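You operate a simulated robot arm through the tools that you are given. There is no shell and no other tool. Be economical: measure what you need, move in short steps, check, and stop when the job is done.

Carry out the task below with a simulated robot arm. There is one attempt and no reset: what you move stays moved.

## Task
Shut the refill bottle, put it and the floss pod on the tray and push the tray back.
Fine: a hand's width toward the mirror. Set down upright: soap refill bottle.
Where things are to end (x, y in the base frame): small tray within 0.035 m of [0.35, -0.13].
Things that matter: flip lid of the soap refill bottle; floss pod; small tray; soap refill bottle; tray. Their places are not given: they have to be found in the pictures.

It is judged by the outcome, as a careful person would: the job done as asked, and still so three seconds after it is handed in. It fails if anything else is knocked over, pushed out of place, dropped, spilled or broken.

## Robot
A 5-joint arm with a two-finger parallel gripper, fixed in place. Base frame: the origin is at the foot of the arm, x ahead of it, y to its left, z up; the work surface is at about z = 0. Units: m, degrees, N and s.
With the tool pointing down near the work surface it reaches from about 0.26 to 0.6 m from the base axis. Its first joint turns from -66.0 to 66.0 degrees. The tool tilts only in the upright plane through the base axis and itself; it spins freely about its own axis. Payload 1.57 kg.
The TCP is the grasp point between the finger pads, 0.03 m short of the fingertips. In the tool frame z runs along the fingers and y along their closing line. The gripper opens to 0.08 m. The fingers are 0.017 m wide and 0.012 m thick; the gripper's body (0.04 by 0.082 m) begins 0.08 m behind the TCP.
Orientation is that of the tool frame in the base frame, as [roll, pitch, yaw] about the fixed x, y, z axes, in that order (R = Rz(yaw) Ry(pitch) Rx(roll)). With the fingers straight down and closing along the base's y, the tool's x points along the base's -x, its y along +y and its z along -z.

## Interface
- The arm moves only by the tool servo_tool. Its arguments are lists of equal length, an entry for each row: "jaw": the gripper command, from -1 (shut) to 1 (fully open), values between in proportion; "offset": the shift along the tool's x, y, z in units of 150 mm (1.0 is 150 mm), a list of three; "delta_rot": the turn, a rotation vector about the tool's x, y, z in units of 120 degrees (1.0 is 120 degrees), a list of three. In form: {"jaw": [jaw, ...], "offset": [[x, y, z], ...], "delta_rot": [[wx, wy, wz], ...]}. A call has 1 to 20 rows; each row is the pose to reach, as a shift and turn from the pose commanded when the call began, along the tool's axes at that moment. A call with a number of a shift or a turn outside -1 to 1 is refused whole. A row lasts 0.2 s, in which the tool goes at most 0.05 m and 8.6 degrees; a call with a longer step from one row to the next is refused whole, and so is a gripper value outside its range. A pose out of reach is approached as far as the arm can. The call stops where the force on the tool passes 40 N (or 10 N more than at its start, if that is more) or the arm is blocked; 0.2 s more then pass. The fingers move at their own pace (about 0.153 m/s each) and stop on an object; they squeeze with about 31 N. The grip force told is the motor's: it shows also when the fingers shut on nothing. Time passes only in rows, and 0.2 s behind the last, so rows that repeat a pose let the fingers close. It gives the time, the measured TCP pose, the force on the tool (base axes), the opening and the grip force at its end, in the units of the frame above (readings bear some noise), with the torque about the TCP (base axes, N m) and any sound that the robot's microphone picked up, and new pictures: "views" is both (left out), scene, wrist or none.
- Cameras (640 x 400 px; columns grow to the right, rows downward): "scene" is fixed at [0.023, 0.3729, 0.5416]; the picture's right is [-0.84, -0.54, 0.00], its down [-0.22, 0.35, -0.91] and it looks along [0.49, -0.77, -0.41] (base axes); focal length 343 px, centre (320, 200). "wrist" rides on the gripper at [0.072, -0.007, -0.122] in the tool frame; the picture's right is [0.09, 1.00, 0.00], its down [-0.84, 0.08, -0.54] and it looks along [-0.54, 0.05, 0.84] (tool axes); focal length 238 px, centre (320, 200).
- measure_at(camera, pixels): for up to 12 pixels [column, row] of the newest picture of that camera ("zoom" is the newest enlarged one), the place [x, y, z] in the base frame of the surface seen there, good to about 0.003 m, but the place of the scene camera against the robot may be out by one fixed shift of up to 0.012 m in any direction. No time passes.
- zoom(camera, box): a new picture of the part [left, top, right, bottom] of that camera's present view, enlarged. No time passes.
- hand_in(): hands the job in; it is judged then, once.

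Work in short steps. Measure before you move; look again where a grasp or a placing could have gone wrong, and mend it. You have 80 turns and 200 pictures in all, those below and enlarged ones among them. Open the gripper and draw the arm clear of the work before you hand the job in, unless the task says otherwise; then end with one line.

The tools are called as name(argument=value, ...) on one line, values as JSON. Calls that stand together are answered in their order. servo_tool: Moves the arm, as the interface text tells. Its arguments: {"type":"object","properties":{"jaw":{"type":"array"},"offset":{"type":"array"},"delta_rot":{"type":"array"},"views":{"type":"string","enum":["both","scene","wrist","none"]}},"required":["jaw","offset","delta_rot"]} The other tools are called the same way: measure_at (camera, pixels) gives the place of the surface under pixels of a picture; zoom (camera, box) takes an enlarged picture of a part of a camera's view; hand_in () hands the job in.

At the start:

```text
time_s: 0.0
eef_pos: [0.3913, -0.0933, 0.4028]
orientation: [-180.0, 0.0, -179.9]
force: [0.3, 0.0, 0.2]
moment: [0.02, 0.01, 0.01]
gripper_width: 0.0798
finger_force: 0.0
```

scene: 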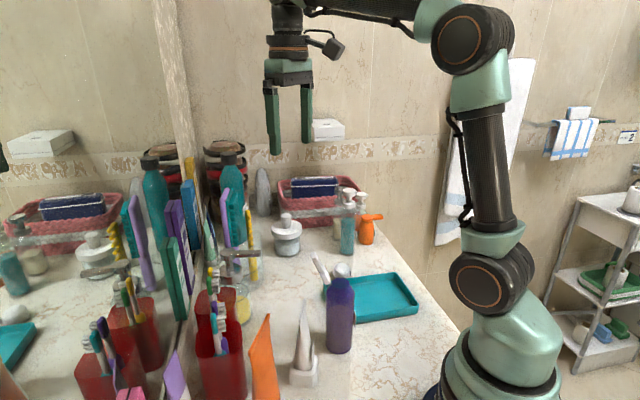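
wrist: 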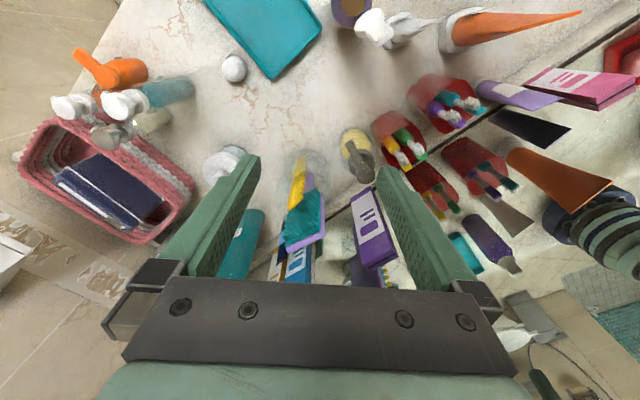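

I'll enlarge the tray area in both views to find the bottle, lid, tray and floss pod.

zoom(camera="scene", box=[260, 180, 460, 380])

zoom(camera="wrist", box=[180, 0, 440, 162])

measure_at(camera="scene", pixels=[[340, 268], [340, 310], [340, 350], [330, 280], [400, 275], [417, 308], [355, 320], [375, 295], [285, 220], [320, 265], [350, 245], [186, 150]])

measure_at(camera="wrist", pixels=[[234, 68], [273, 78], [320, 30], [260, 20], [350, 5], [220, 20], [375, 30], [235, 90], [300, 10], [205, 5], [295, 70]])

```text
2.00 times, centred on (360, 280) of scene
```

zoom: 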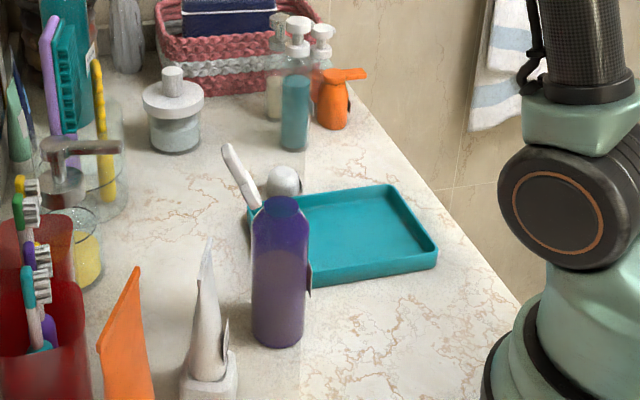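

```text
2.46 times, centred on (310, 81) of wrist
```

zoom: 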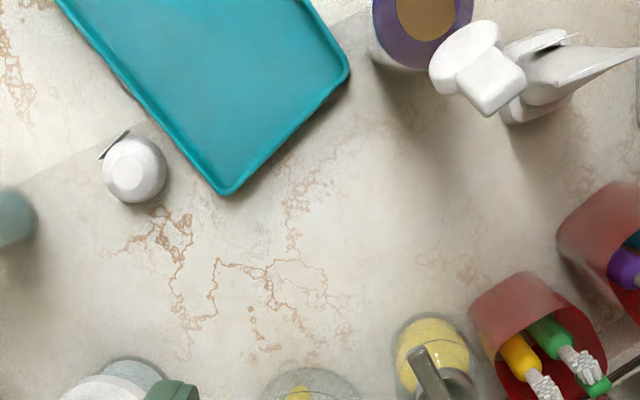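

```text
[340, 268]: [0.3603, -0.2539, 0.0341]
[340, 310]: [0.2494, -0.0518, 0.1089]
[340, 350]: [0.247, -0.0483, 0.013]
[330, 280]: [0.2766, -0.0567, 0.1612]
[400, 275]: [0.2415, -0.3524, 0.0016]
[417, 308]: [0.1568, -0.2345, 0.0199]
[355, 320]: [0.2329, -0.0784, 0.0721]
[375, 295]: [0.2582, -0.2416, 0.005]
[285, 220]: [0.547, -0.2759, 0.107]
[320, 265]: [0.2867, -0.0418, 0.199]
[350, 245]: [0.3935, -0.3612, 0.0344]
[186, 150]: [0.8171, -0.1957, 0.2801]
```

```text
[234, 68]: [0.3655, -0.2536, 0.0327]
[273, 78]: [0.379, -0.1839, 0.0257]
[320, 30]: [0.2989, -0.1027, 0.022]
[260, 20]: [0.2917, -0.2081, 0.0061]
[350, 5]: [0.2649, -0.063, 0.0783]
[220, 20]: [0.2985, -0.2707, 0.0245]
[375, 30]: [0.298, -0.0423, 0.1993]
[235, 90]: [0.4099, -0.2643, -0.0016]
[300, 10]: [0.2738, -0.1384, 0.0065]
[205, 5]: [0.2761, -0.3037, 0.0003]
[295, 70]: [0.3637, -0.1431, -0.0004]
```

The bottle stands near (0.255, -0.06) with its white flip lid up near z≈0.2. The pod is at (0.365, -0.254), and the tray is turned about 45° around (0.27, -0.2). I move the gripper back, above the bottle, to see its top.

servo_tool(jaw=[1, 1, 1, 1], offset=[[0.2, 0.05, 0], [0.4, 0.1, 0], [0.55, 0.15, 0], [0.55, 0.15, 0]], delta_rot=[[0, 0, 0], [0, 0, 0], [0, 0, 0], [0, 0, 0]])

```text
time_s: 1.0
eef_pos: [0.3102, -0.071, 0.4033]
orientation: [-179.9, 0.0, 180.0]
force: [-0.3, 0.9, -0.5]
moment: [-0.05, 0.02, -0.02]
gripper_width: 0.0802
finger_force: 0.2
```

scene: 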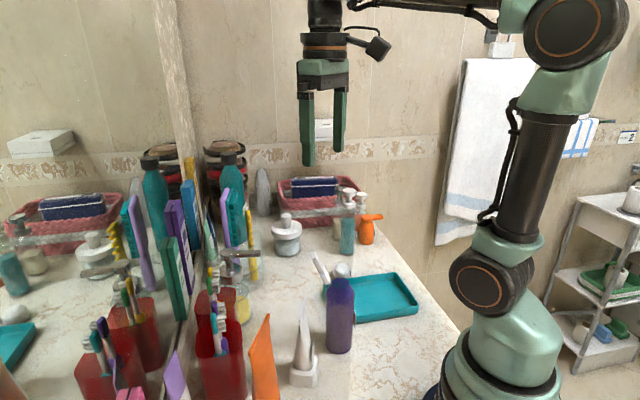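
wrist: 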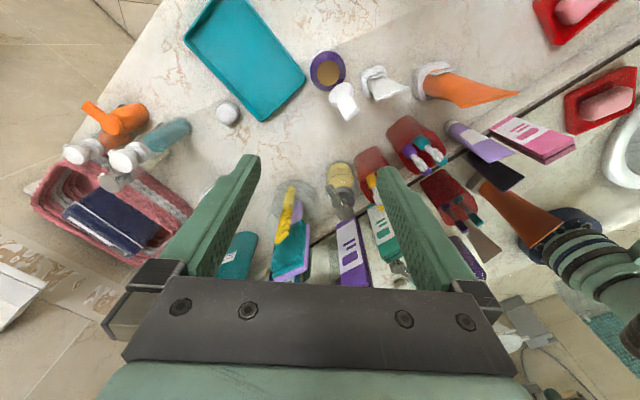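

Now the bottle's mouth shows at about (326,72), the lid at (344,100) and the tray almost fully. I zoom on the bottle and measure the tray.

measure_at(camera="wrist", pixels=[[326, 54], [312, 72], [343, 70], [326, 72], [340, 90], [345, 115], [265, 119], [304, 77], [187, 42], [233, 0], [228, 108], [378, 85]])

zoom(camera="wrist", box=[280, 30, 410, 130])

zoom(camera="scene", box=[290, 230, 390, 370])

```text
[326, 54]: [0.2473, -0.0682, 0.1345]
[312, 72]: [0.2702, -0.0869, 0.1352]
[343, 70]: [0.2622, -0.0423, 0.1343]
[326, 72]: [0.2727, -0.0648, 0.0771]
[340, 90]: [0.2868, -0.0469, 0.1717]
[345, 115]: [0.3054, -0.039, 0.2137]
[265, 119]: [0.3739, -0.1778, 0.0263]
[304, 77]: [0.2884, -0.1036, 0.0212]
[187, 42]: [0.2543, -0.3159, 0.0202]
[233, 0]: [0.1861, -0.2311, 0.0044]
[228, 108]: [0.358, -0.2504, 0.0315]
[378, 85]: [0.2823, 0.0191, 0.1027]
```

```text
4.00 times, centred on (345, 80) of wrist
```

zoom: 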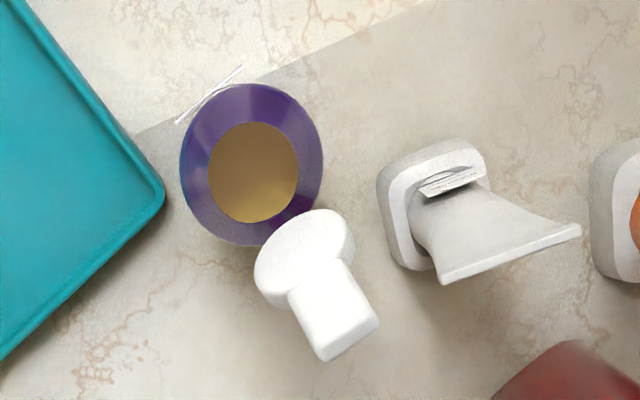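

```text
2.86 times, centred on (340, 300) of scene
```

zoom: 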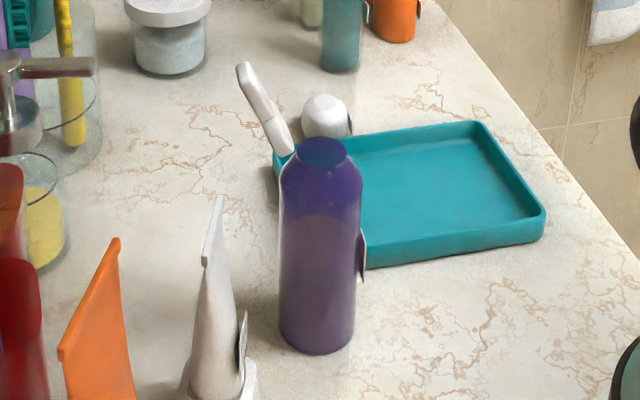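

I need the lid's geometry more exactly, so I measure it in the wrist picture along with nearby items around the tray's path.

measure_at(camera="wrist", pixels=[[337, 85], [342, 97], [335, 98], [350, 93], [348, 117], [355, 108], [326, 88], [340, 165], [370, 165], [385, 75], [340, 130], [395, 98]])

measure_at(camera="scene", pixels=[[316, 254], [322, 270], [327, 280], [340, 280], [341, 284], [333, 260], [305, 330], [326, 365], [417, 215]])

```text
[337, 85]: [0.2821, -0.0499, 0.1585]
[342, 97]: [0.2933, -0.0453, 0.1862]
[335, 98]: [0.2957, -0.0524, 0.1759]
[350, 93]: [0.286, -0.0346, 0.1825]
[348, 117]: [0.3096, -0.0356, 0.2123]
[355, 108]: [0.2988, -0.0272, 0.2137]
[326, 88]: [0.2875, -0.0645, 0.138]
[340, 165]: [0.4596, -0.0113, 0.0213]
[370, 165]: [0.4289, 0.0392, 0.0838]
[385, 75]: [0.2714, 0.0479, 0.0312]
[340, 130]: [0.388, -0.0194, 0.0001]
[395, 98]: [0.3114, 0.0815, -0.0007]
```

```text
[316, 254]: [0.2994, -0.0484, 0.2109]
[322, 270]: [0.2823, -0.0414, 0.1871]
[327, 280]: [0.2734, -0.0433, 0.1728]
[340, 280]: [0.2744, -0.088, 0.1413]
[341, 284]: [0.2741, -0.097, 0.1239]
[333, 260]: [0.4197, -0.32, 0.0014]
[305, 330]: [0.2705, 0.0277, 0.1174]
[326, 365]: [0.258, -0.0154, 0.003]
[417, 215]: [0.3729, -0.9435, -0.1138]
```

The lid hinges at about (0.281, -0.05, 0.155) and leans toward the mirror, its tip near (0.305, -0.032, 0.215). I shut the jaws, spin 45° and come to the mirror side of the lid, staying above it.

servo_tool(jaw=[-1, -1, -1, -1, -1, -1, -1, -1, -1, -1], offset=[[-0.05, 0.15, 0], [-0.113, 0.3, 0], [-0.113, 0.447, 0], [-0.113, 0.447, 0], [-0.113, 0.447, 0.2], [-0.113, 0.447, 0.4], [-0.113, 0.447, 0.6], [-0.113, 0.447, 0.8], [-0.113, 0.447, 0.95], [-0.113, 0.447, 0.95]], delta_rot=[[0, 0, -0.065], [0, 0, -0.13], [0, 0, -0.195], [0, 0, -0.26], [0, 0, -0.325], [0, 0, -0.375], [0, 0, -0.375], [0, 0, -0.375], [0, 0, -0.375], [0, 0, -0.375]])

```text
time_s: 3.2
eef_pos: [0.3266, -0.0045, 0.2592]
orientation: [-180.0, 0.0, -134.9]
force: [-0.4, 0.0, 0.3]
moment: [0.01, 0.0, -0.02]
gripper_width: 0.0002
finger_force: 21.8
```

scene: 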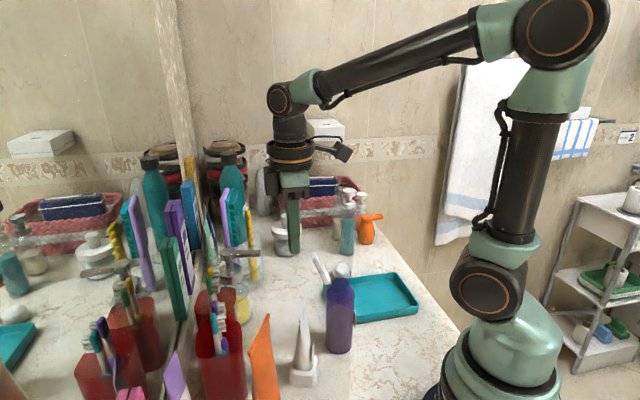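
wrist: 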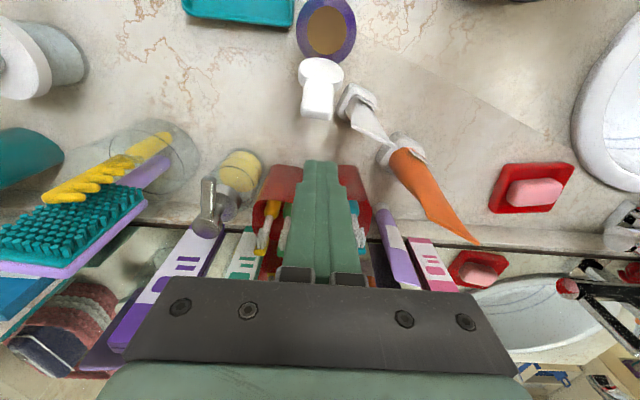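

The lid at (320,88) lines up with the closed fingers. I measure it once more before pushing.

measure_at(camera="wrist", pixels=[[320, 62], [320, 75], [318, 100], [318, 114], [325, 12], [299, 28], [355, 28], [325, 30], [373, 138], [357, 97]])

servo_tool(jaw=[-1, -1, -1, -1, -1, -1], offset=[[0, 0, 0.12], [0, 0, 0.23], [0.06, 0, 0.23], [0.12, 0, 0.23], [0.18, 0, 0.23], [0.24, 0, 0.23]], delta_rot=[[0, 0, 0], [0, 0, 0], [0, 0, 0], [0, 0, 0], [0, 0, 0], [0, 0, 0]])

```text
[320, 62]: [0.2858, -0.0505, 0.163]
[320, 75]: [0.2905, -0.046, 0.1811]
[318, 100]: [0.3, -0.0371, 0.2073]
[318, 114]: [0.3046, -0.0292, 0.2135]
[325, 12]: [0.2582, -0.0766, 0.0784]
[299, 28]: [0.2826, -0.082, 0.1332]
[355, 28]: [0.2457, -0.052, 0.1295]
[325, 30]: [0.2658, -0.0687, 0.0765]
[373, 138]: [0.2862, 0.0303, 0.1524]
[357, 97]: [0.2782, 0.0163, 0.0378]
```

```text
time_s: 4.6
eef_pos: [0.3025, -0.0296, 0.2269]
orientation: [180.0, 0.0, -135.0]
force: [0.2, 0.0, 0.2]
moment: [0.01, -0.02, 0.01]
gripper_width: 0.0001
finger_force: 21.6
```

scene: 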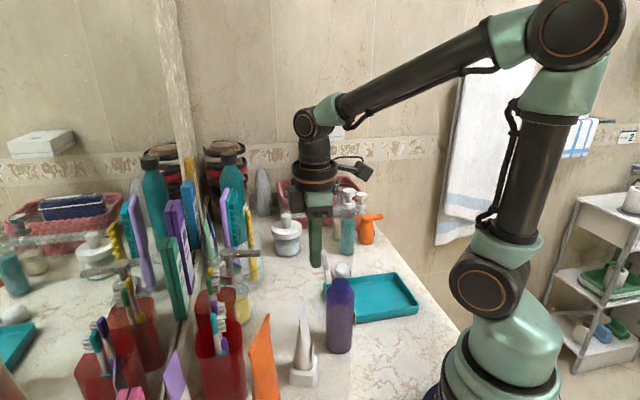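
wrist: 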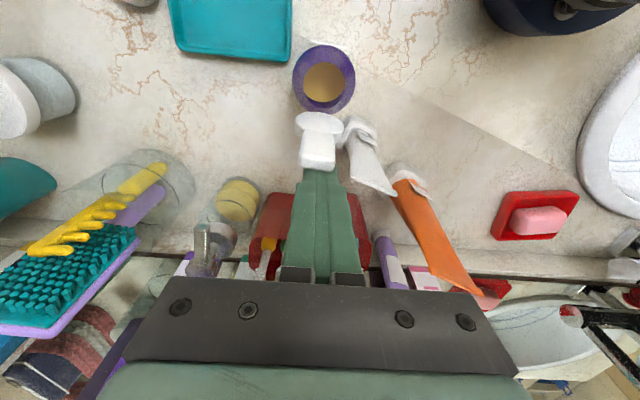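

The fingers are just touching the lid. I go on slowly toward the bottle so that the lid swings over.

servo_tool(jaw=[-1, -1, -1, -1, -1], offset=[[0.04, 0, 0], [0.08, 0, 0], [0.12, 0, 0], [0.16, 0, 0], [0.2, 0, 0]], delta_rot=[[0, 0, 0], [0, 0, 0], [0, 0, 0], [0, 0, 0], [0, 0, 0]])

```text
time_s: 5.8
eef_pos: [0.2797, -0.0505, 0.2258]
orientation: [-180.0, 0.0, -135.0]
force: [0.1, 0.9, 0.6]
moment: [-0.01, -0.01, -0.01]
gripper_width: 0.0003
finger_force: 21.7
```

scene: 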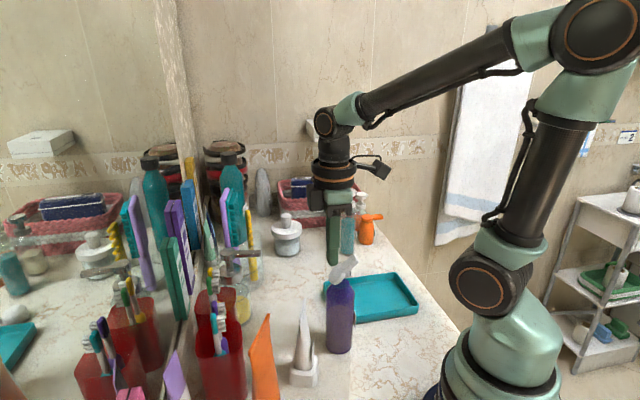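
wrist: 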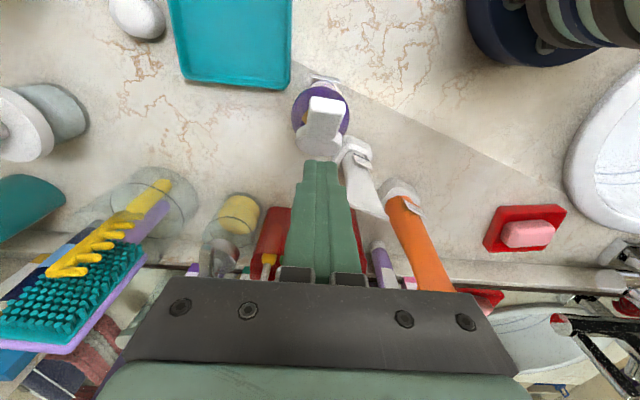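

The lid is past upright and the bottle has not moved. I push further and begin to press it down in an arc.

servo_tool(jaw=[-1, -1, -1, -1, -1, -1], offset=[[0.05, 0, 0], [0.1, 0, 0], [0.14, 0, 0.02], [0.17, 0, 0.06], [0.19, 0, 0.1], [0.2, 0, 0.14]], delta_rot=[[0, 0, 0], [0, 0, 0], [0, 0, 0], [0, 0, 0], [0, 0, 0], [0, 0, 0]])

```text
time_s: 7.2
eef_pos: [0.2593, -0.0726, 0.2047]
orientation: [179.9, 0.0, -135.1]
force: [1.1, 0.2, -0.7]
moment: [-0.01, 0.01, 0.0]
gripper_width: 0.0
finger_force: 21.6
```

scene: 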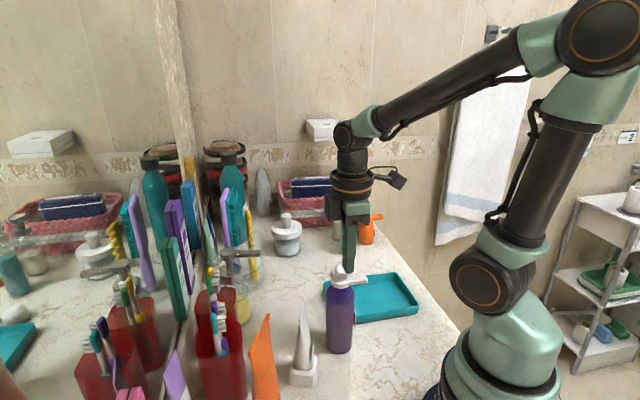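
wrist: 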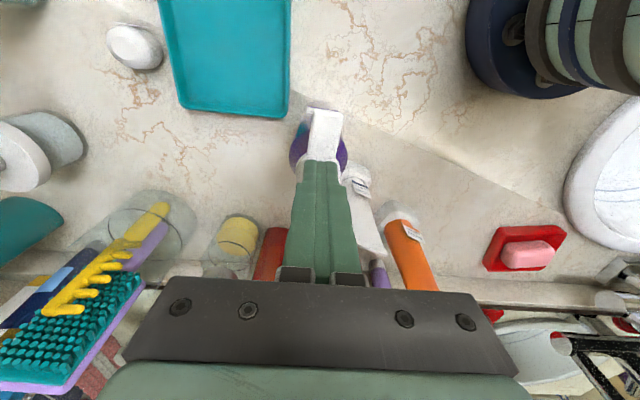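

The lid is nearly flat. I press straight down over the cap until the force rises.

servo_tool(jaw=[-1, -1, -1, -1, -1, -1, -1], offset=[[0, 0, 0.03], [0, 0, 0.06], [0, 0, 0.08], [0, 0, 0.1], [0, 0, 0.12], [0, 0, 0.14], [0, 0, 0.16]], delta_rot=[[0, 0, 0], [0, 0, 0], [0, 0, 0], [0, 0, 0], [0, 0, 0], [0, 0, 0], [0, 0, 0]])

```text
time_s: 8.5
eef_pos: [0.2628, -0.0728, 0.1904]
orientation: [-179.6, 0.2, -135.0]
force: [-3.9, -0.2, 15.3]
moment: [0.03, 0.19, 0.04]
gripper_width: 0.0
finger_force: 21.2
stopped in row 6: the force on the tool passed its limit at 48 N (the readings are from after the stop); the commanded pose is now the measured one
```

scene: 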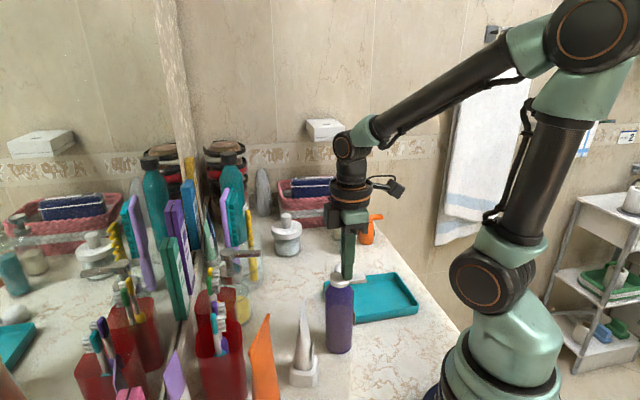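
wrist: 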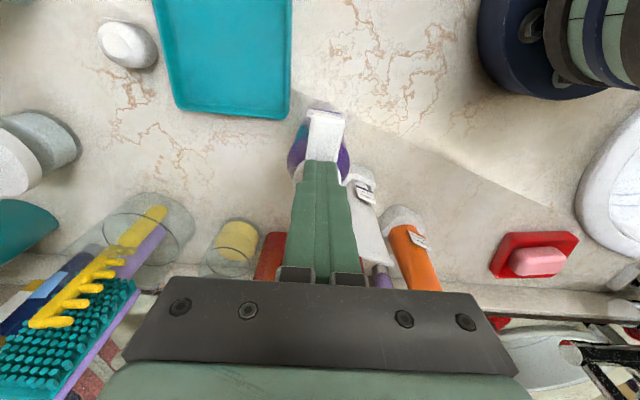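

Pressed with 48 N. I go up and look at the lid to see whether it stays shut.

servo_tool(jaw=[-1, -1, -1, -1, -1, -1], offset=[[0, 0, -0.1], [0, 0, -0.3], [0, 0, -0.6], [0.0, 0, -0.9], [-0.1, 0, -0.9], [-0.1, 0, -0.9]], delta_rot=[[0, 0, 0], [0, 0, 0], [0, 0, 0], [0, 0, 0], [0, 0, 0], [0, 0, 0]])

zoom(camera="scene", box=[290, 240, 390, 370])

zoom(camera="wrist", box=[250, 40, 410, 140])

```text
time_s: 9.9
eef_pos: [0.2714, -0.0629, 0.323]
orientation: [-179.7, 0.2, -135.0]
force: [0.9, -0.1, 0.9]
moment: [-0.01, 0.02, 0.02]
gripper_width: 0.0001
finger_force: 21.0
```

scene: 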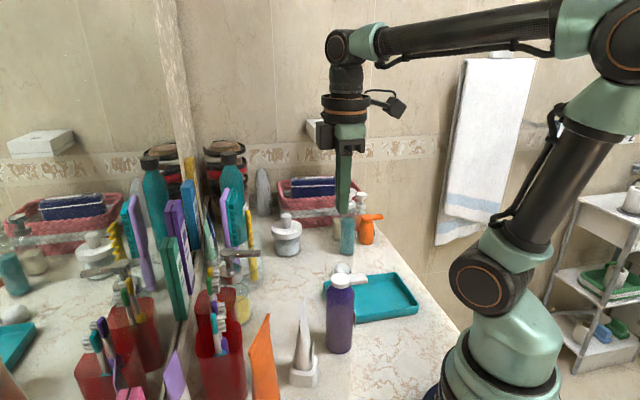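
wrist: 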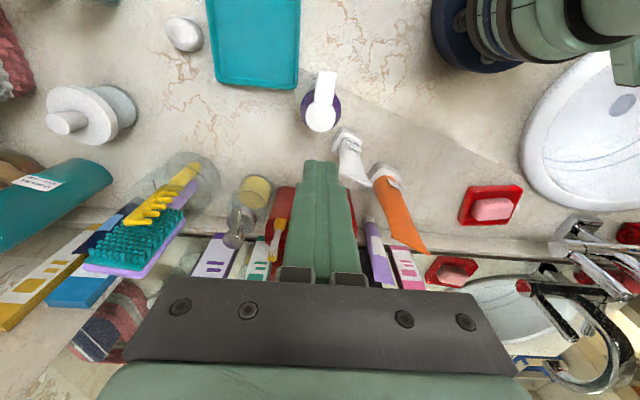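

```text
3.08 times, centred on (340, 305) of scene
```

zoom: 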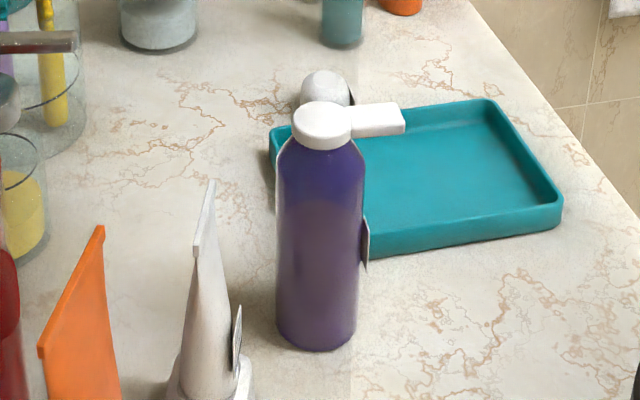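

```text
4.00 times, centred on (330, 90) of wrist
```

zoom: 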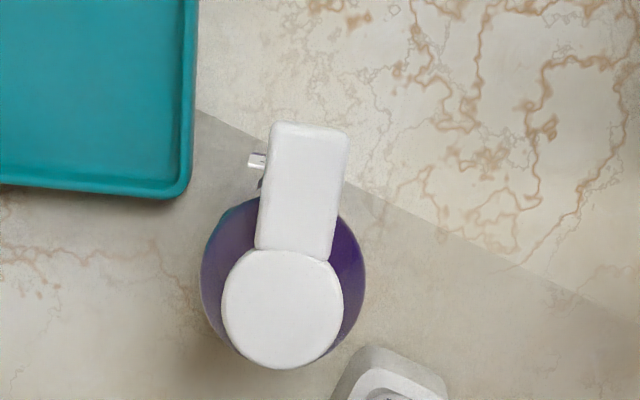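

The lid is shut and flat. Now I measure the pod at (184,34), the bottle and the tray corners again in the wrist view.

measure_at(camera="wrist", pixels=[[184, 34], [168, 32], [200, 40], [184, 20], [192, 51], [320, 118], [325, 80], [305, 108], [342, 108], [217, 84], [297, 87], [260, 40]])

zoom(camera="wrist", box=[140, 0, 240, 62])

zoom(camera="scene", box=[310, 240, 380, 284])

```text
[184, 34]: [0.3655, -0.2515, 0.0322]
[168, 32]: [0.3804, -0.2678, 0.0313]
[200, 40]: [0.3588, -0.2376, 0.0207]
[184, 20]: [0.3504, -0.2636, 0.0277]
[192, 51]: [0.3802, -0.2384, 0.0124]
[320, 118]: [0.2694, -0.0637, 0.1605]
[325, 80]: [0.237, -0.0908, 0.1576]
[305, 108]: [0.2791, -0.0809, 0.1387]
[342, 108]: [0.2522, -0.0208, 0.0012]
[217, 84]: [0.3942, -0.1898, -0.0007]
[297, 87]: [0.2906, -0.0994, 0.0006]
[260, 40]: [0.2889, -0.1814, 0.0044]
```

```text
6.40 times, centred on (190, 31) of wrist
```

zoom: 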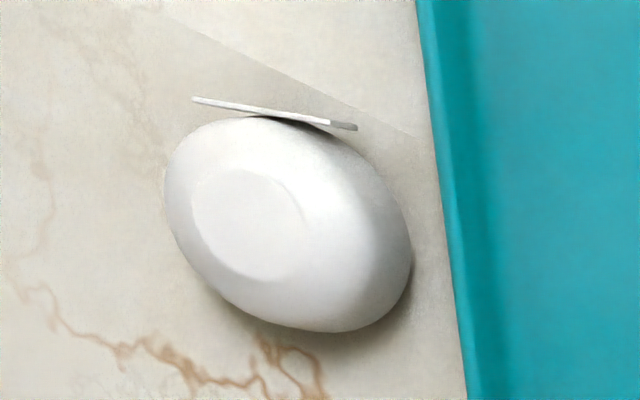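

```text
9.09 times, centred on (345, 262) of scene
```

zoom: 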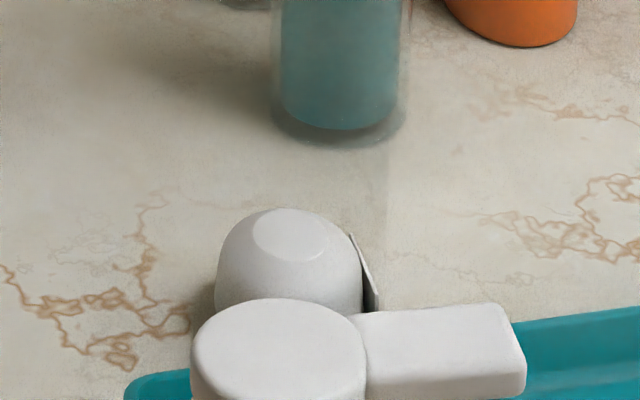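

The pod is about 0.04 m across, centred near (0.367, -0.253), with its label facing (-x,-y). I'll carry the gripper above it, keeping this spin and opening to 0.05 m.

servo_tool(jaw=[0.25, 0.25, 0.25, 0.25, 0.25, 0.25], offset=[[0.1, -0.25, 0], [0.2, -0.5, 0], [0.3, -0.75, 0], [0.4, -0.99, 0], [0.4, -0.99, 0.3], [0.4, -0.99, 0.5]], delta_rot=[[0, 0, 0], [0, 0, 0], [0, 0, 0], [0, 0, 0], [0, 0, 0], [0, 0, 0]], views="wrist")

```text
time_s: 11.3
eef_pos: [0.3346, -0.208, 0.2474]
orientation: [-179.6, 0.1, -134.9]
force: [0.7, -0.5, 0.3]
moment: [0.01, 0.0, -0.03]
gripper_width: 0.0499
finger_force: 0.1
```

wrist: 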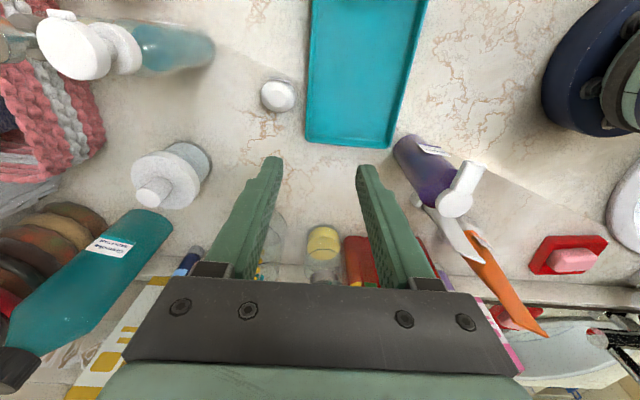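

I re-measure the pod at (278,96) from here.

measure_at(camera="wrist", pixels=[[278, 96], [262, 95], [295, 98], [278, 81], [281, 111], [307, 100], [306, 137], [395, 144]])

zoom(camera="wrist", box=[240, 65, 320, 127])

```text
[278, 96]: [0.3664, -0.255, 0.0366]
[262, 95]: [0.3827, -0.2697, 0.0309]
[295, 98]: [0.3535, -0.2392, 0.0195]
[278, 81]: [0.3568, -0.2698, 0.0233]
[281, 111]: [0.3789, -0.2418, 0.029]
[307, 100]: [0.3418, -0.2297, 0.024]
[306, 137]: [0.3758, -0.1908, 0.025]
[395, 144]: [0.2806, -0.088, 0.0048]
```

```text
6.45 times, centred on (280, 96) of wrist
```

zoom: 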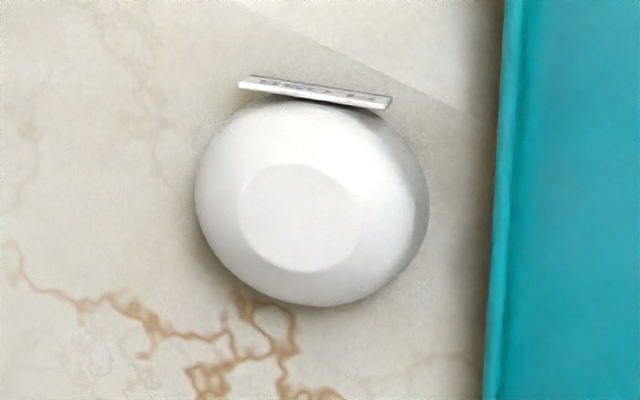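

Between pod and tray there is only about 0.016 m, too tight for a 0.012 m finger. I'll spin about 95° so that the fingers close along the tray's long side, clear of the tray, and come down above the pod.

servo_tool(jaw=[1, 1, 1, 1, 1, 1, 1, 1, 1, 1, 1, 1, 1, 1, 1], offset=[[0.06, -0.1, 0], [0.064, -0.2, 0], [0.064, -0.3, 0], [0.064, -0.379, 0], [0.064, -0.379, 0], [0.064, -0.379, 0], [0.064, -0.379, 0], [0.064, -0.379, 0], [0.064, -0.379, 0.1], [0.064, -0.379, 0.2], [0.064, -0.379, 0.3], [0.064, -0.379, 0.4], [0.064, -0.379, 0.55], [0.064, -0.379, 0.75], [0.064, -0.379, 0.75]], delta_rot=[[0, 0, 0.066], [0, 0, 0.132], [0, 0, 0.198], [0, 0, 0.264], [0, 0, 0.33], [0, 0, 0.396], [0, 0, 0.462], [0, 0, 0.528], [0, 0, 0.594], [0, 0, 0.66], [0, 0, 0.726], [0, 0, 0.79], [0, 0, 0.79], [0, 0, 0.79], [0, 0, 0.79]])

```text
time_s: 14.5
eef_pos: [0.3704, -0.2551, 0.1374]
orientation: [179.9, 0.4, 130.3]
force: [0.6, 0.3, 0.6]
moment: [0.03, 0.01, -0.04]
gripper_width: 0.0799
finger_force: 0.0
```

scene: 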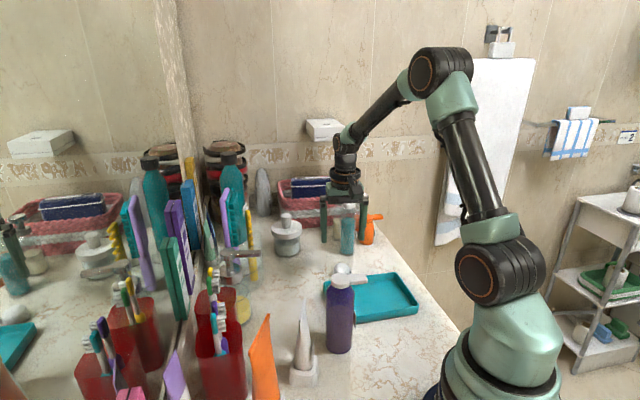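
wrist: 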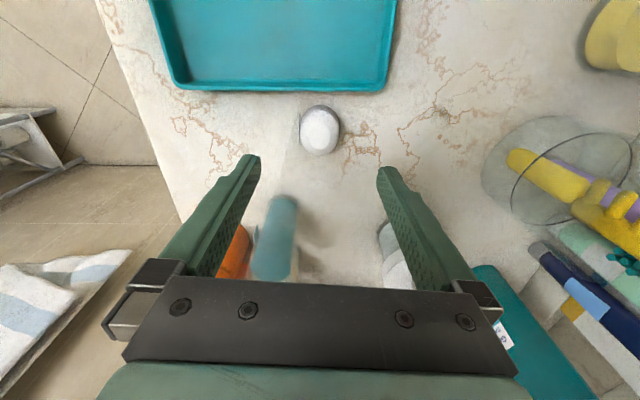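

I measure the pod's sides and the teal dispenser near the gripper before going down.

measure_at(camera="wrist", pixels=[[301, 130], [342, 128], [320, 108], [320, 152], [320, 130], [285, 205], [265, 270], [245, 235], [393, 230], [385, 88]])

```text
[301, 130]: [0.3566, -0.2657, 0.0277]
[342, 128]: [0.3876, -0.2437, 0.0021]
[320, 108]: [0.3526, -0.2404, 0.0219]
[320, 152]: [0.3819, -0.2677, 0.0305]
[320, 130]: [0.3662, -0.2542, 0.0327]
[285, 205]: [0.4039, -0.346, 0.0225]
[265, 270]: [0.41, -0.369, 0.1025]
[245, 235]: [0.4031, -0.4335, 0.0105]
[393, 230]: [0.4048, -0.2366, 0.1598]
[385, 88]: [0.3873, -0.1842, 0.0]
```

The pod is centred at (0.367, -0.254), nearly under the TCP. I correct by 3 mm, go down and close.

servo_tool(jaw=[1, 1, 1, 1, 1, 1, 0, -0.5, -1, -1, -1], offset=[[0.018, -0.011, 0.15], [0.018, -0.011, 0.3], [0.018, -0.011, 0.45], [0.018, -0.011, 0.57], [0.018, -0.011, 0.67], [0.018, -0.011, 0.67], [0.018, -0.011, 0.67], [0.018, -0.011, 0.67], [0.018, -0.011, 0.67], [0.018, -0.011, 0.67], [0.018, -0.011, 0.67]], delta_rot=[[0, 0, 0], [0, 0, 0], [0, 0, 0], [0, 0, 0], [0, 0, 0], [0, 0, 0], [0, 0, 0], [0, 0, 0], [0, 0, 0], [0, 0, 0], [0, 0, 0]])

```text
time_s: 16.9
eef_pos: [0.3681, -0.2547, 0.0377]
orientation: [179.9, 0.4, 130.2]
force: [0.3, -0.1, 0.8]
moment: [-0.02, 0.01, 0.01]
gripper_width: 0.0386
finger_force: 31.3
```

scene: 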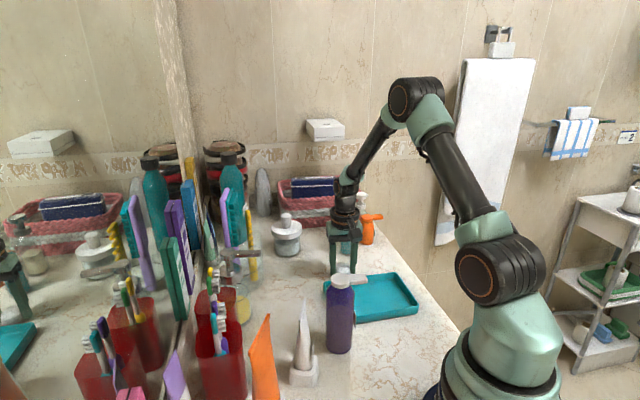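
wrist: 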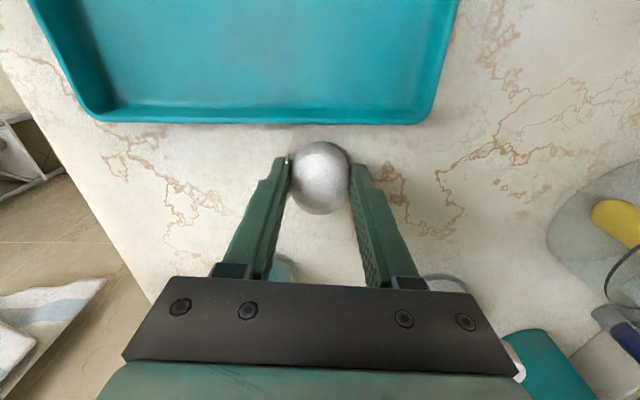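

The pod is gripped at 0.0386 m. I lift it 6 cm and carry it over the tray's robot-side half, around (0.251, -0.2325).

servo_tool(jaw=[-1, -1, -1, -1, -1, -1, -1, -1, -1], offset=[[0, 0, -0.1], [0, 0, -0.25], [0, 0, -0.4], [0.1, -0.08, -0.4], [0.22, -0.18, -0.4], [0.35, -0.285, -0.4], [0.48, -0.39, -0.4], [0.615, -0.502, -0.4], [0.615, -0.502, -0.4]], delta_rot=[[0, 0, 0], [0, 0, 0], [0, 0, 0], [0, 0, 0], [0, 0, 0], [0, 0, 0], [0, 0, 0], [0, 0, 0], [0, 0, 0]])

```text
time_s: 18.9
eef_pos: [0.2475, -0.2326, 0.0971]
orientation: [180.0, 0.4, 130.2]
force: [-0.4, 0.3, -0.9]
moment: [-0.01, 0.02, 0.01]
gripper_width: 0.0382
finger_force: 31.0
```

scene: 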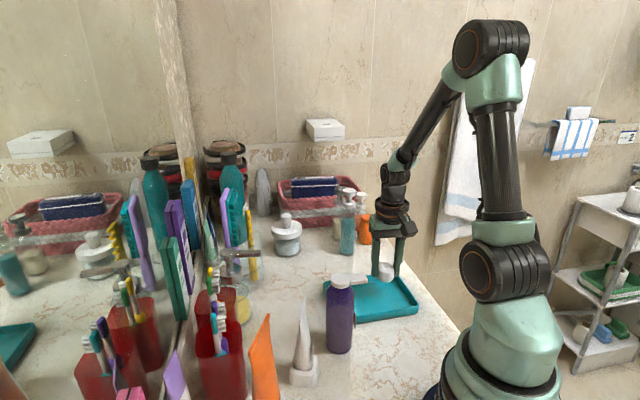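
wrist: 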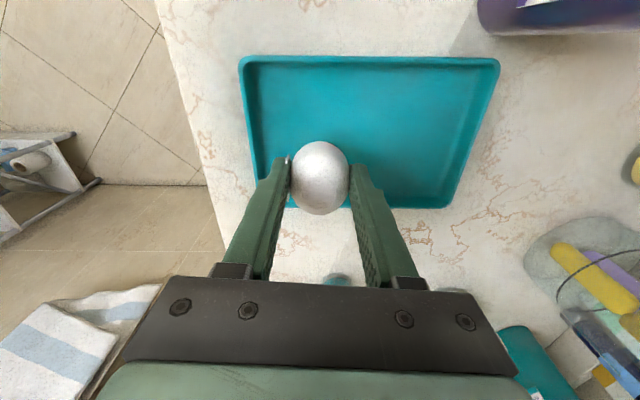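

I measure the tray's rim and floor here to check the placing spot.

measure_at(camera="wrist", pixels=[[243, 60], [496, 62], [444, 205], [262, 90], [256, 120], [370, 62], [400, 206], [340, 100], [400, 150]])

```text
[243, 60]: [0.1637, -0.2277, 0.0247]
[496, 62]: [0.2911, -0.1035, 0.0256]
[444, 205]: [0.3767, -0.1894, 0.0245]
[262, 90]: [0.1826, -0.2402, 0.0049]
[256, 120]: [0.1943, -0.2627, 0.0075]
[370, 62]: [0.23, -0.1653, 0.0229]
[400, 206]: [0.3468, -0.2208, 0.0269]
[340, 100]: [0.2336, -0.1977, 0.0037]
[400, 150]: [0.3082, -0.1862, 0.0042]
```

The pod sits 33 mm robot-side of the tray's centre (0.270, -0.2085), on the long axis. I lower it onto the floor (z≈0.004), open and rise.

servo_tool(jaw=[-1, -1, -1, -1, -1, -0.2, 0.2, 0.5, 0.5, 0.5, 0.5, 0.5], offset=[[0, 0, 0.12], [0, 0, 0.24], [0, 0, 0.32], [0, 0, 0.363], [0, 0, 0.363], [0, 0, 0.363], [0, 0, 0.363], [0, 0, 0.363], [0, 0, 0.2], [0, 0, 0], [0, 0, -0.3], [0, 0, -0.6]], delta_rot=[[0, 0, 0], [0, 0, 0], [0, 0, 0], [0, 0, 0], [0, 0, 0], [0, 0, 0], [0, 0, 0], [0, 0, 0], [0, 0, 0], [0, 0, 0], [0, 0, 0], [0, 0, 0]])

zoom(camera="scene", box=[300, 240, 440, 370])

```text
time_s: 21.5
eef_pos: [0.2493, -0.2308, 0.1874]
orientation: [180.0, 0.3, 130.3]
force: [0.1, 0.4, -0.4]
moment: [0.0, 0.04, -0.01]
gripper_width: 0.0603
finger_force: 0.0
```

scene: 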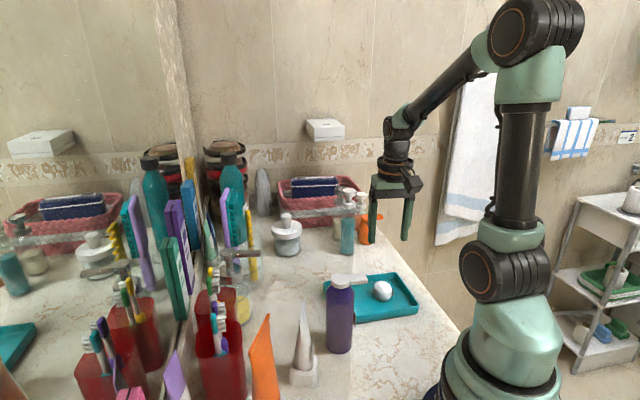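
wrist: 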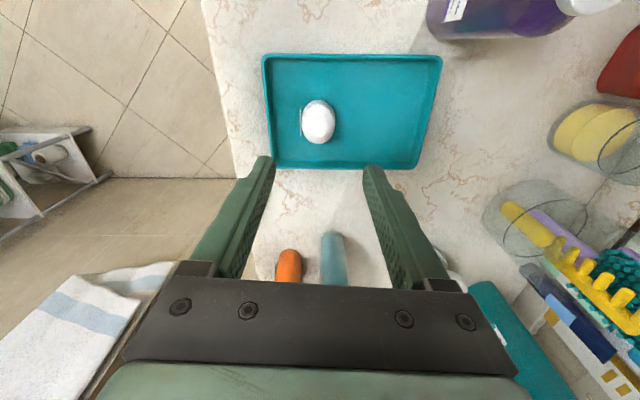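

```text
3.08 times, centred on (370, 305) of scene
```

zoom: 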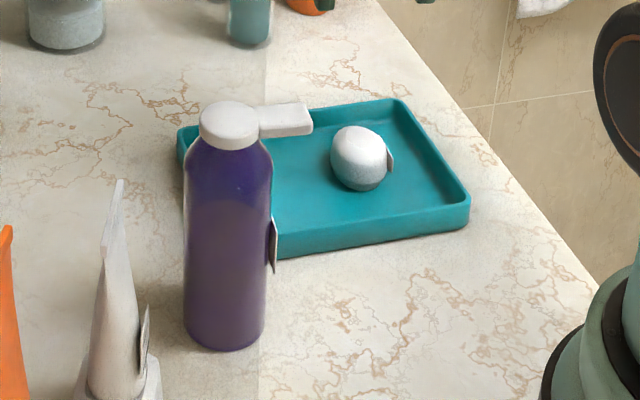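

The pod lies on the tray. Next the bottle: I rise, spin back so the fingers close across the lid tab's direction, and go above the bottle at (0.267, -0.066).

servo_tool(jaw=[1, 1, 1, 1, 1, 1, 1, 1, 1, 1, 1, 1, 1], offset=[[0, 0, -0.25], [0, 0, -0.5], [0.1, 0.1, -0.5], [0.2, 0.2, -0.5], [0.3, 0.3, -0.5], [0.4, 0.4, -0.5], [0.5, 0.5, -0.5], [0.6, 0.6, -0.5], [0.7, 0.7, -0.5], [0.765, 0.8, -0.5], [0.765, 0.8, -0.5], [0.765, 0.8, -0.5], [0.765, 0.8, -0.5]], delta_rot=[[0, 0, -0.066], [0, 0, -0.132], [0, 0, -0.198], [0, 0, -0.264], [0, 0, -0.33], [0, 0, -0.396], [0, 0, -0.462], [0, 0, -0.528], [0, 0, -0.594], [0, 0, -0.66], [0, 0, -0.726], [0, 0, -0.79], [0, 0, -0.79]])

zoom(camera="wrist", box=[240, 20, 400, 120])

```text
time_s: 24.3
eef_pos: [0.2652, -0.0671, 0.2614]
orientation: [-179.8, 0.2, -134.8]
force: [-0.5, 0.7, -0.6]
moment: [-0.02, -0.04, 0.0]
gripper_width: 0.0801
finger_force: 0.0
```

scene: 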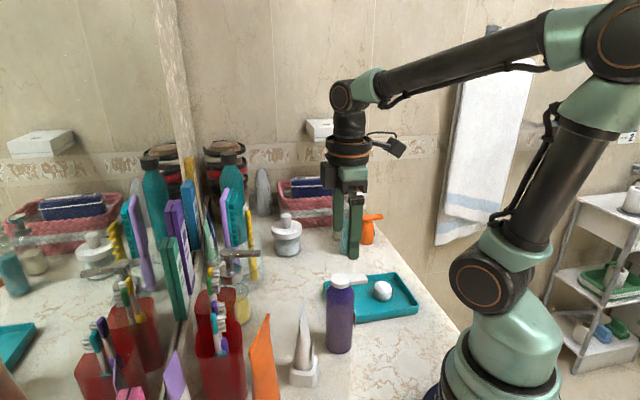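
wrist: 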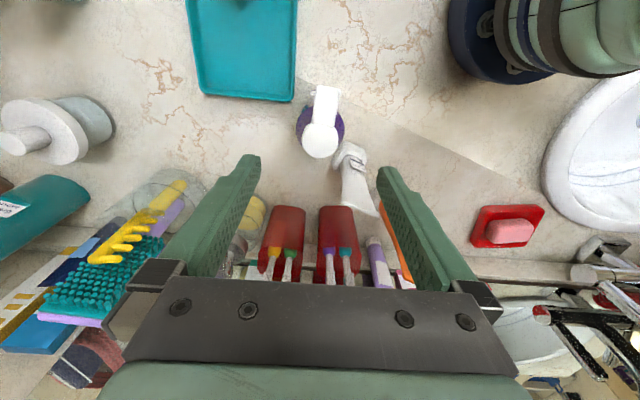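

```text
4.00 times, centred on (320, 70) of wrist
```

zoom: 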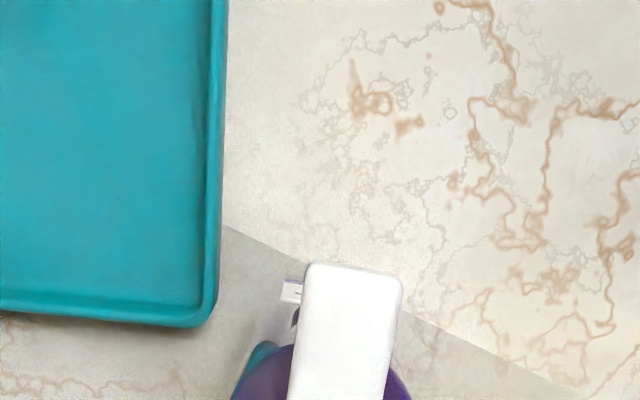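

I check the bottle's sides, lid, and the white tube at (355,180) against the right finger's path.

measure_at(camera="wrist", pixels=[[320, 140], [303, 140], [338, 140], [320, 157], [297, 130], [344, 130], [326, 90], [347, 150], [340, 160], [370, 205], [345, 205], [362, 155]])

```text
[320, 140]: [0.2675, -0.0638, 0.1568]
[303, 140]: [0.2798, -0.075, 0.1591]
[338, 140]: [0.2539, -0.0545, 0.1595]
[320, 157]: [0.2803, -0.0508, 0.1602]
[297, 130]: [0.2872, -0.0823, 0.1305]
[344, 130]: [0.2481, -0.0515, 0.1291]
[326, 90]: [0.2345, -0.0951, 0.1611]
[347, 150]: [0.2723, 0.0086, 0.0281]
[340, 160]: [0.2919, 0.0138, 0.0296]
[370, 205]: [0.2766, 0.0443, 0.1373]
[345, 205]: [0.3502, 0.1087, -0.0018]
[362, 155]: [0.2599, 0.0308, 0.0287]
```

The bottle is centred at (0.267, -0.066) and the tube is clear of the fingers. I shift 2 mm and go down around the bottle.

servo_tool(jaw=[1, 1, 1, 1, 1, 1, 1], offset=[[-0.017, 0, 0.15], [-0.017, 0, 0.3], [-0.017, 0, 0.45], [-0.017, 0, 0.6], [-0.017, 0, 0.75], [-0.017, 0, 0.9], [-0.017, 0, 1.0]], delta_rot=[[0, 0, 0], [0, 0, 0], [0, 0, 0], [0, 0, 0], [0, 0, 0], [0, 0, 0], [0, 0, 0]])

```text
time_s: 25.9
eef_pos: [0.2682, -0.0671, 0.1113]
orientation: [-179.8, 0.3, -135.1]
force: [0.6, -0.2, -0.7]
moment: [0.0, -0.05, 0.02]
gripper_width: 0.0799
finger_force: 0.1
```

scene: 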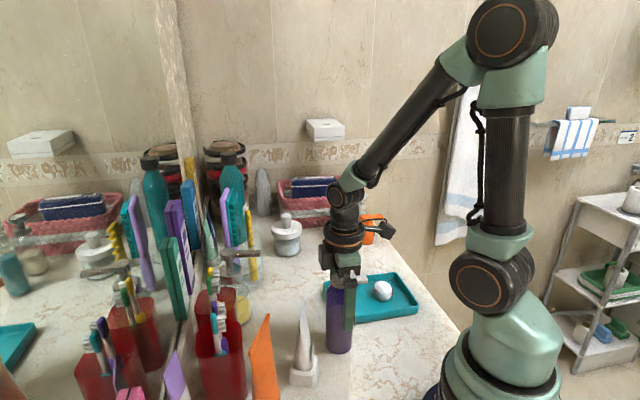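
wrist: 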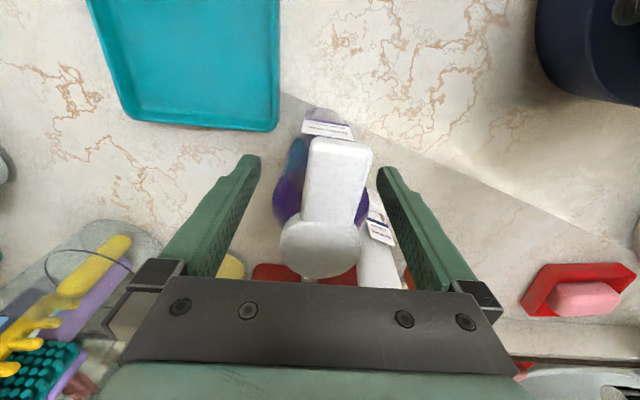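

The fingers stand on both sides of the bottle. I go 12 mm lower and close.

servo_tool(jaw=[1, 1, 0.6, 0.3, 0, -0.5, -1, -1, -1], offset=[[0, 0, 0.04], [0, 0, 0.08], [0, 0, 0.08], [0, 0, 0.08], [0, 0, 0.08], [0, 0, 0.08], [0, 0, 0.08], [0, 0, 0.08], [0, 0, 0.08]], delta_rot=[[0, 0, 0], [0, 0, 0], [0, 0, 0], [0, 0, 0], [0, 0, 0], [0, 0, 0], [0, 0, 0], [0, 0, 0], [0, 0, 0]])

```text
time_s: 27.9
eef_pos: [0.2683, -0.0663, 0.099]
orientation: [-179.8, 0.2, -135.1]
force: [-1.8, 0.1, 1.2]
moment: [0.07, 0.1, 0.02]
gripper_width: 0.0534
finger_force: 31.6
```

scene: 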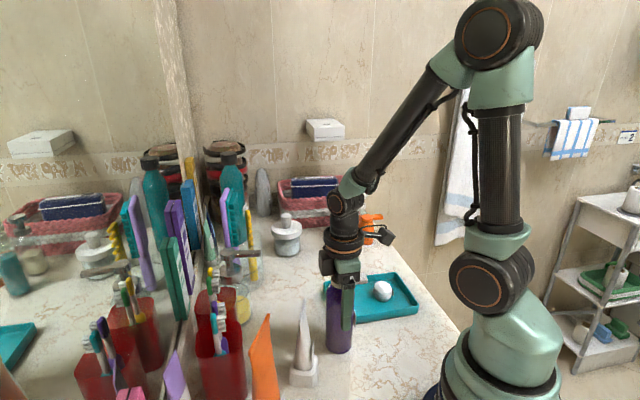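
wrist: 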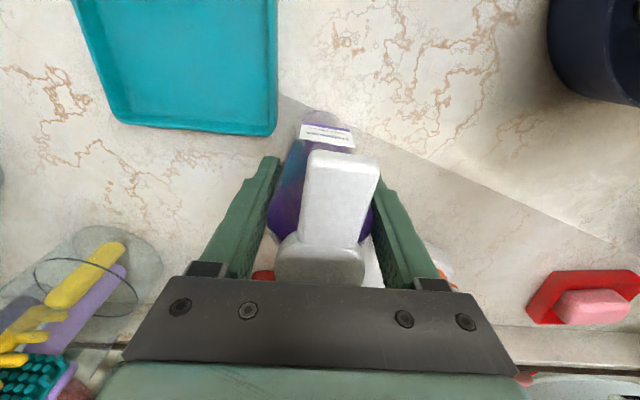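

The bottle is held at 0.0534 m. I lift it 6 cm and carry it level over the mirror-side half of the tray, toward (0.299, -0.1805).

servo_tool(jaw=[-1, -1, -1, -1, -1, -1, -1, -1, -1, -1, -1, -1], offset=[[0, 0, -0.05], [0, 0, -0.15], [0, 0, -0.28], [0, 0, -0.4], [0.05, -0.08, -0.4], [0.11, -0.19, -0.4], [0.18, -0.31, -0.4], [0.25, -0.43, -0.4], [0.32, -0.55, -0.4], [0.37, -0.64, -0.4], [0.394, -0.683, -0.4], [0.394, -0.683, -0.4]], delta_rot=[[0, 0, 0], [0, 0, 0], [0, 0, 0], [0, 0, 0], [0, 0, 0], [0, 0, 0], [0, 0, 0], [0, 0, 0], [0, 0, 0], [0, 0, 0], [0, 0, 0], [0, 0, 0]])

zoom(camera="scene", box=[300, 200, 440, 340])

```text
time_s: 30.5
eef_pos: [0.2989, -0.1793, 0.1592]
orientation: [-179.7, 0.1, -135.0]
force: [0.1, 0.6, -3.7]
moment: [0.01, -0.02, -0.04]
gripper_width: 0.0533
finger_force: 31.2
```

scene: 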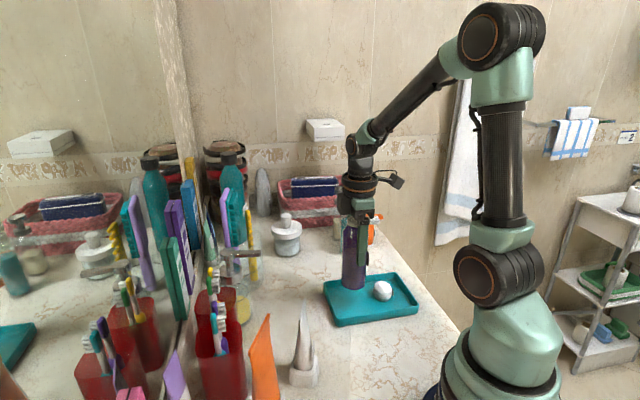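
wrist: 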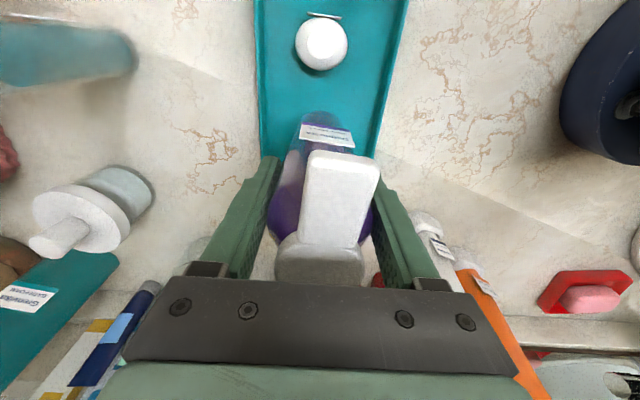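

```text
2.86 times, centred on (370, 270) of scene
```

zoom: 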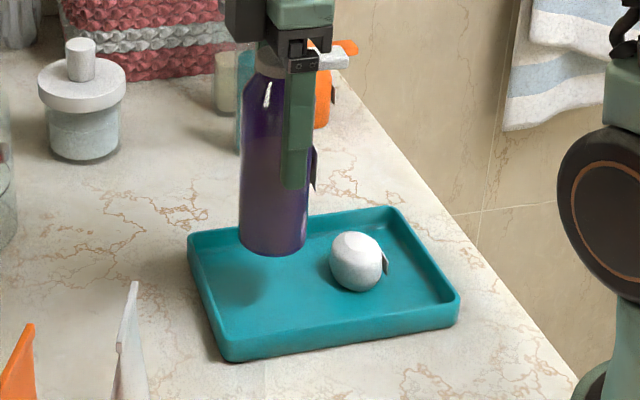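

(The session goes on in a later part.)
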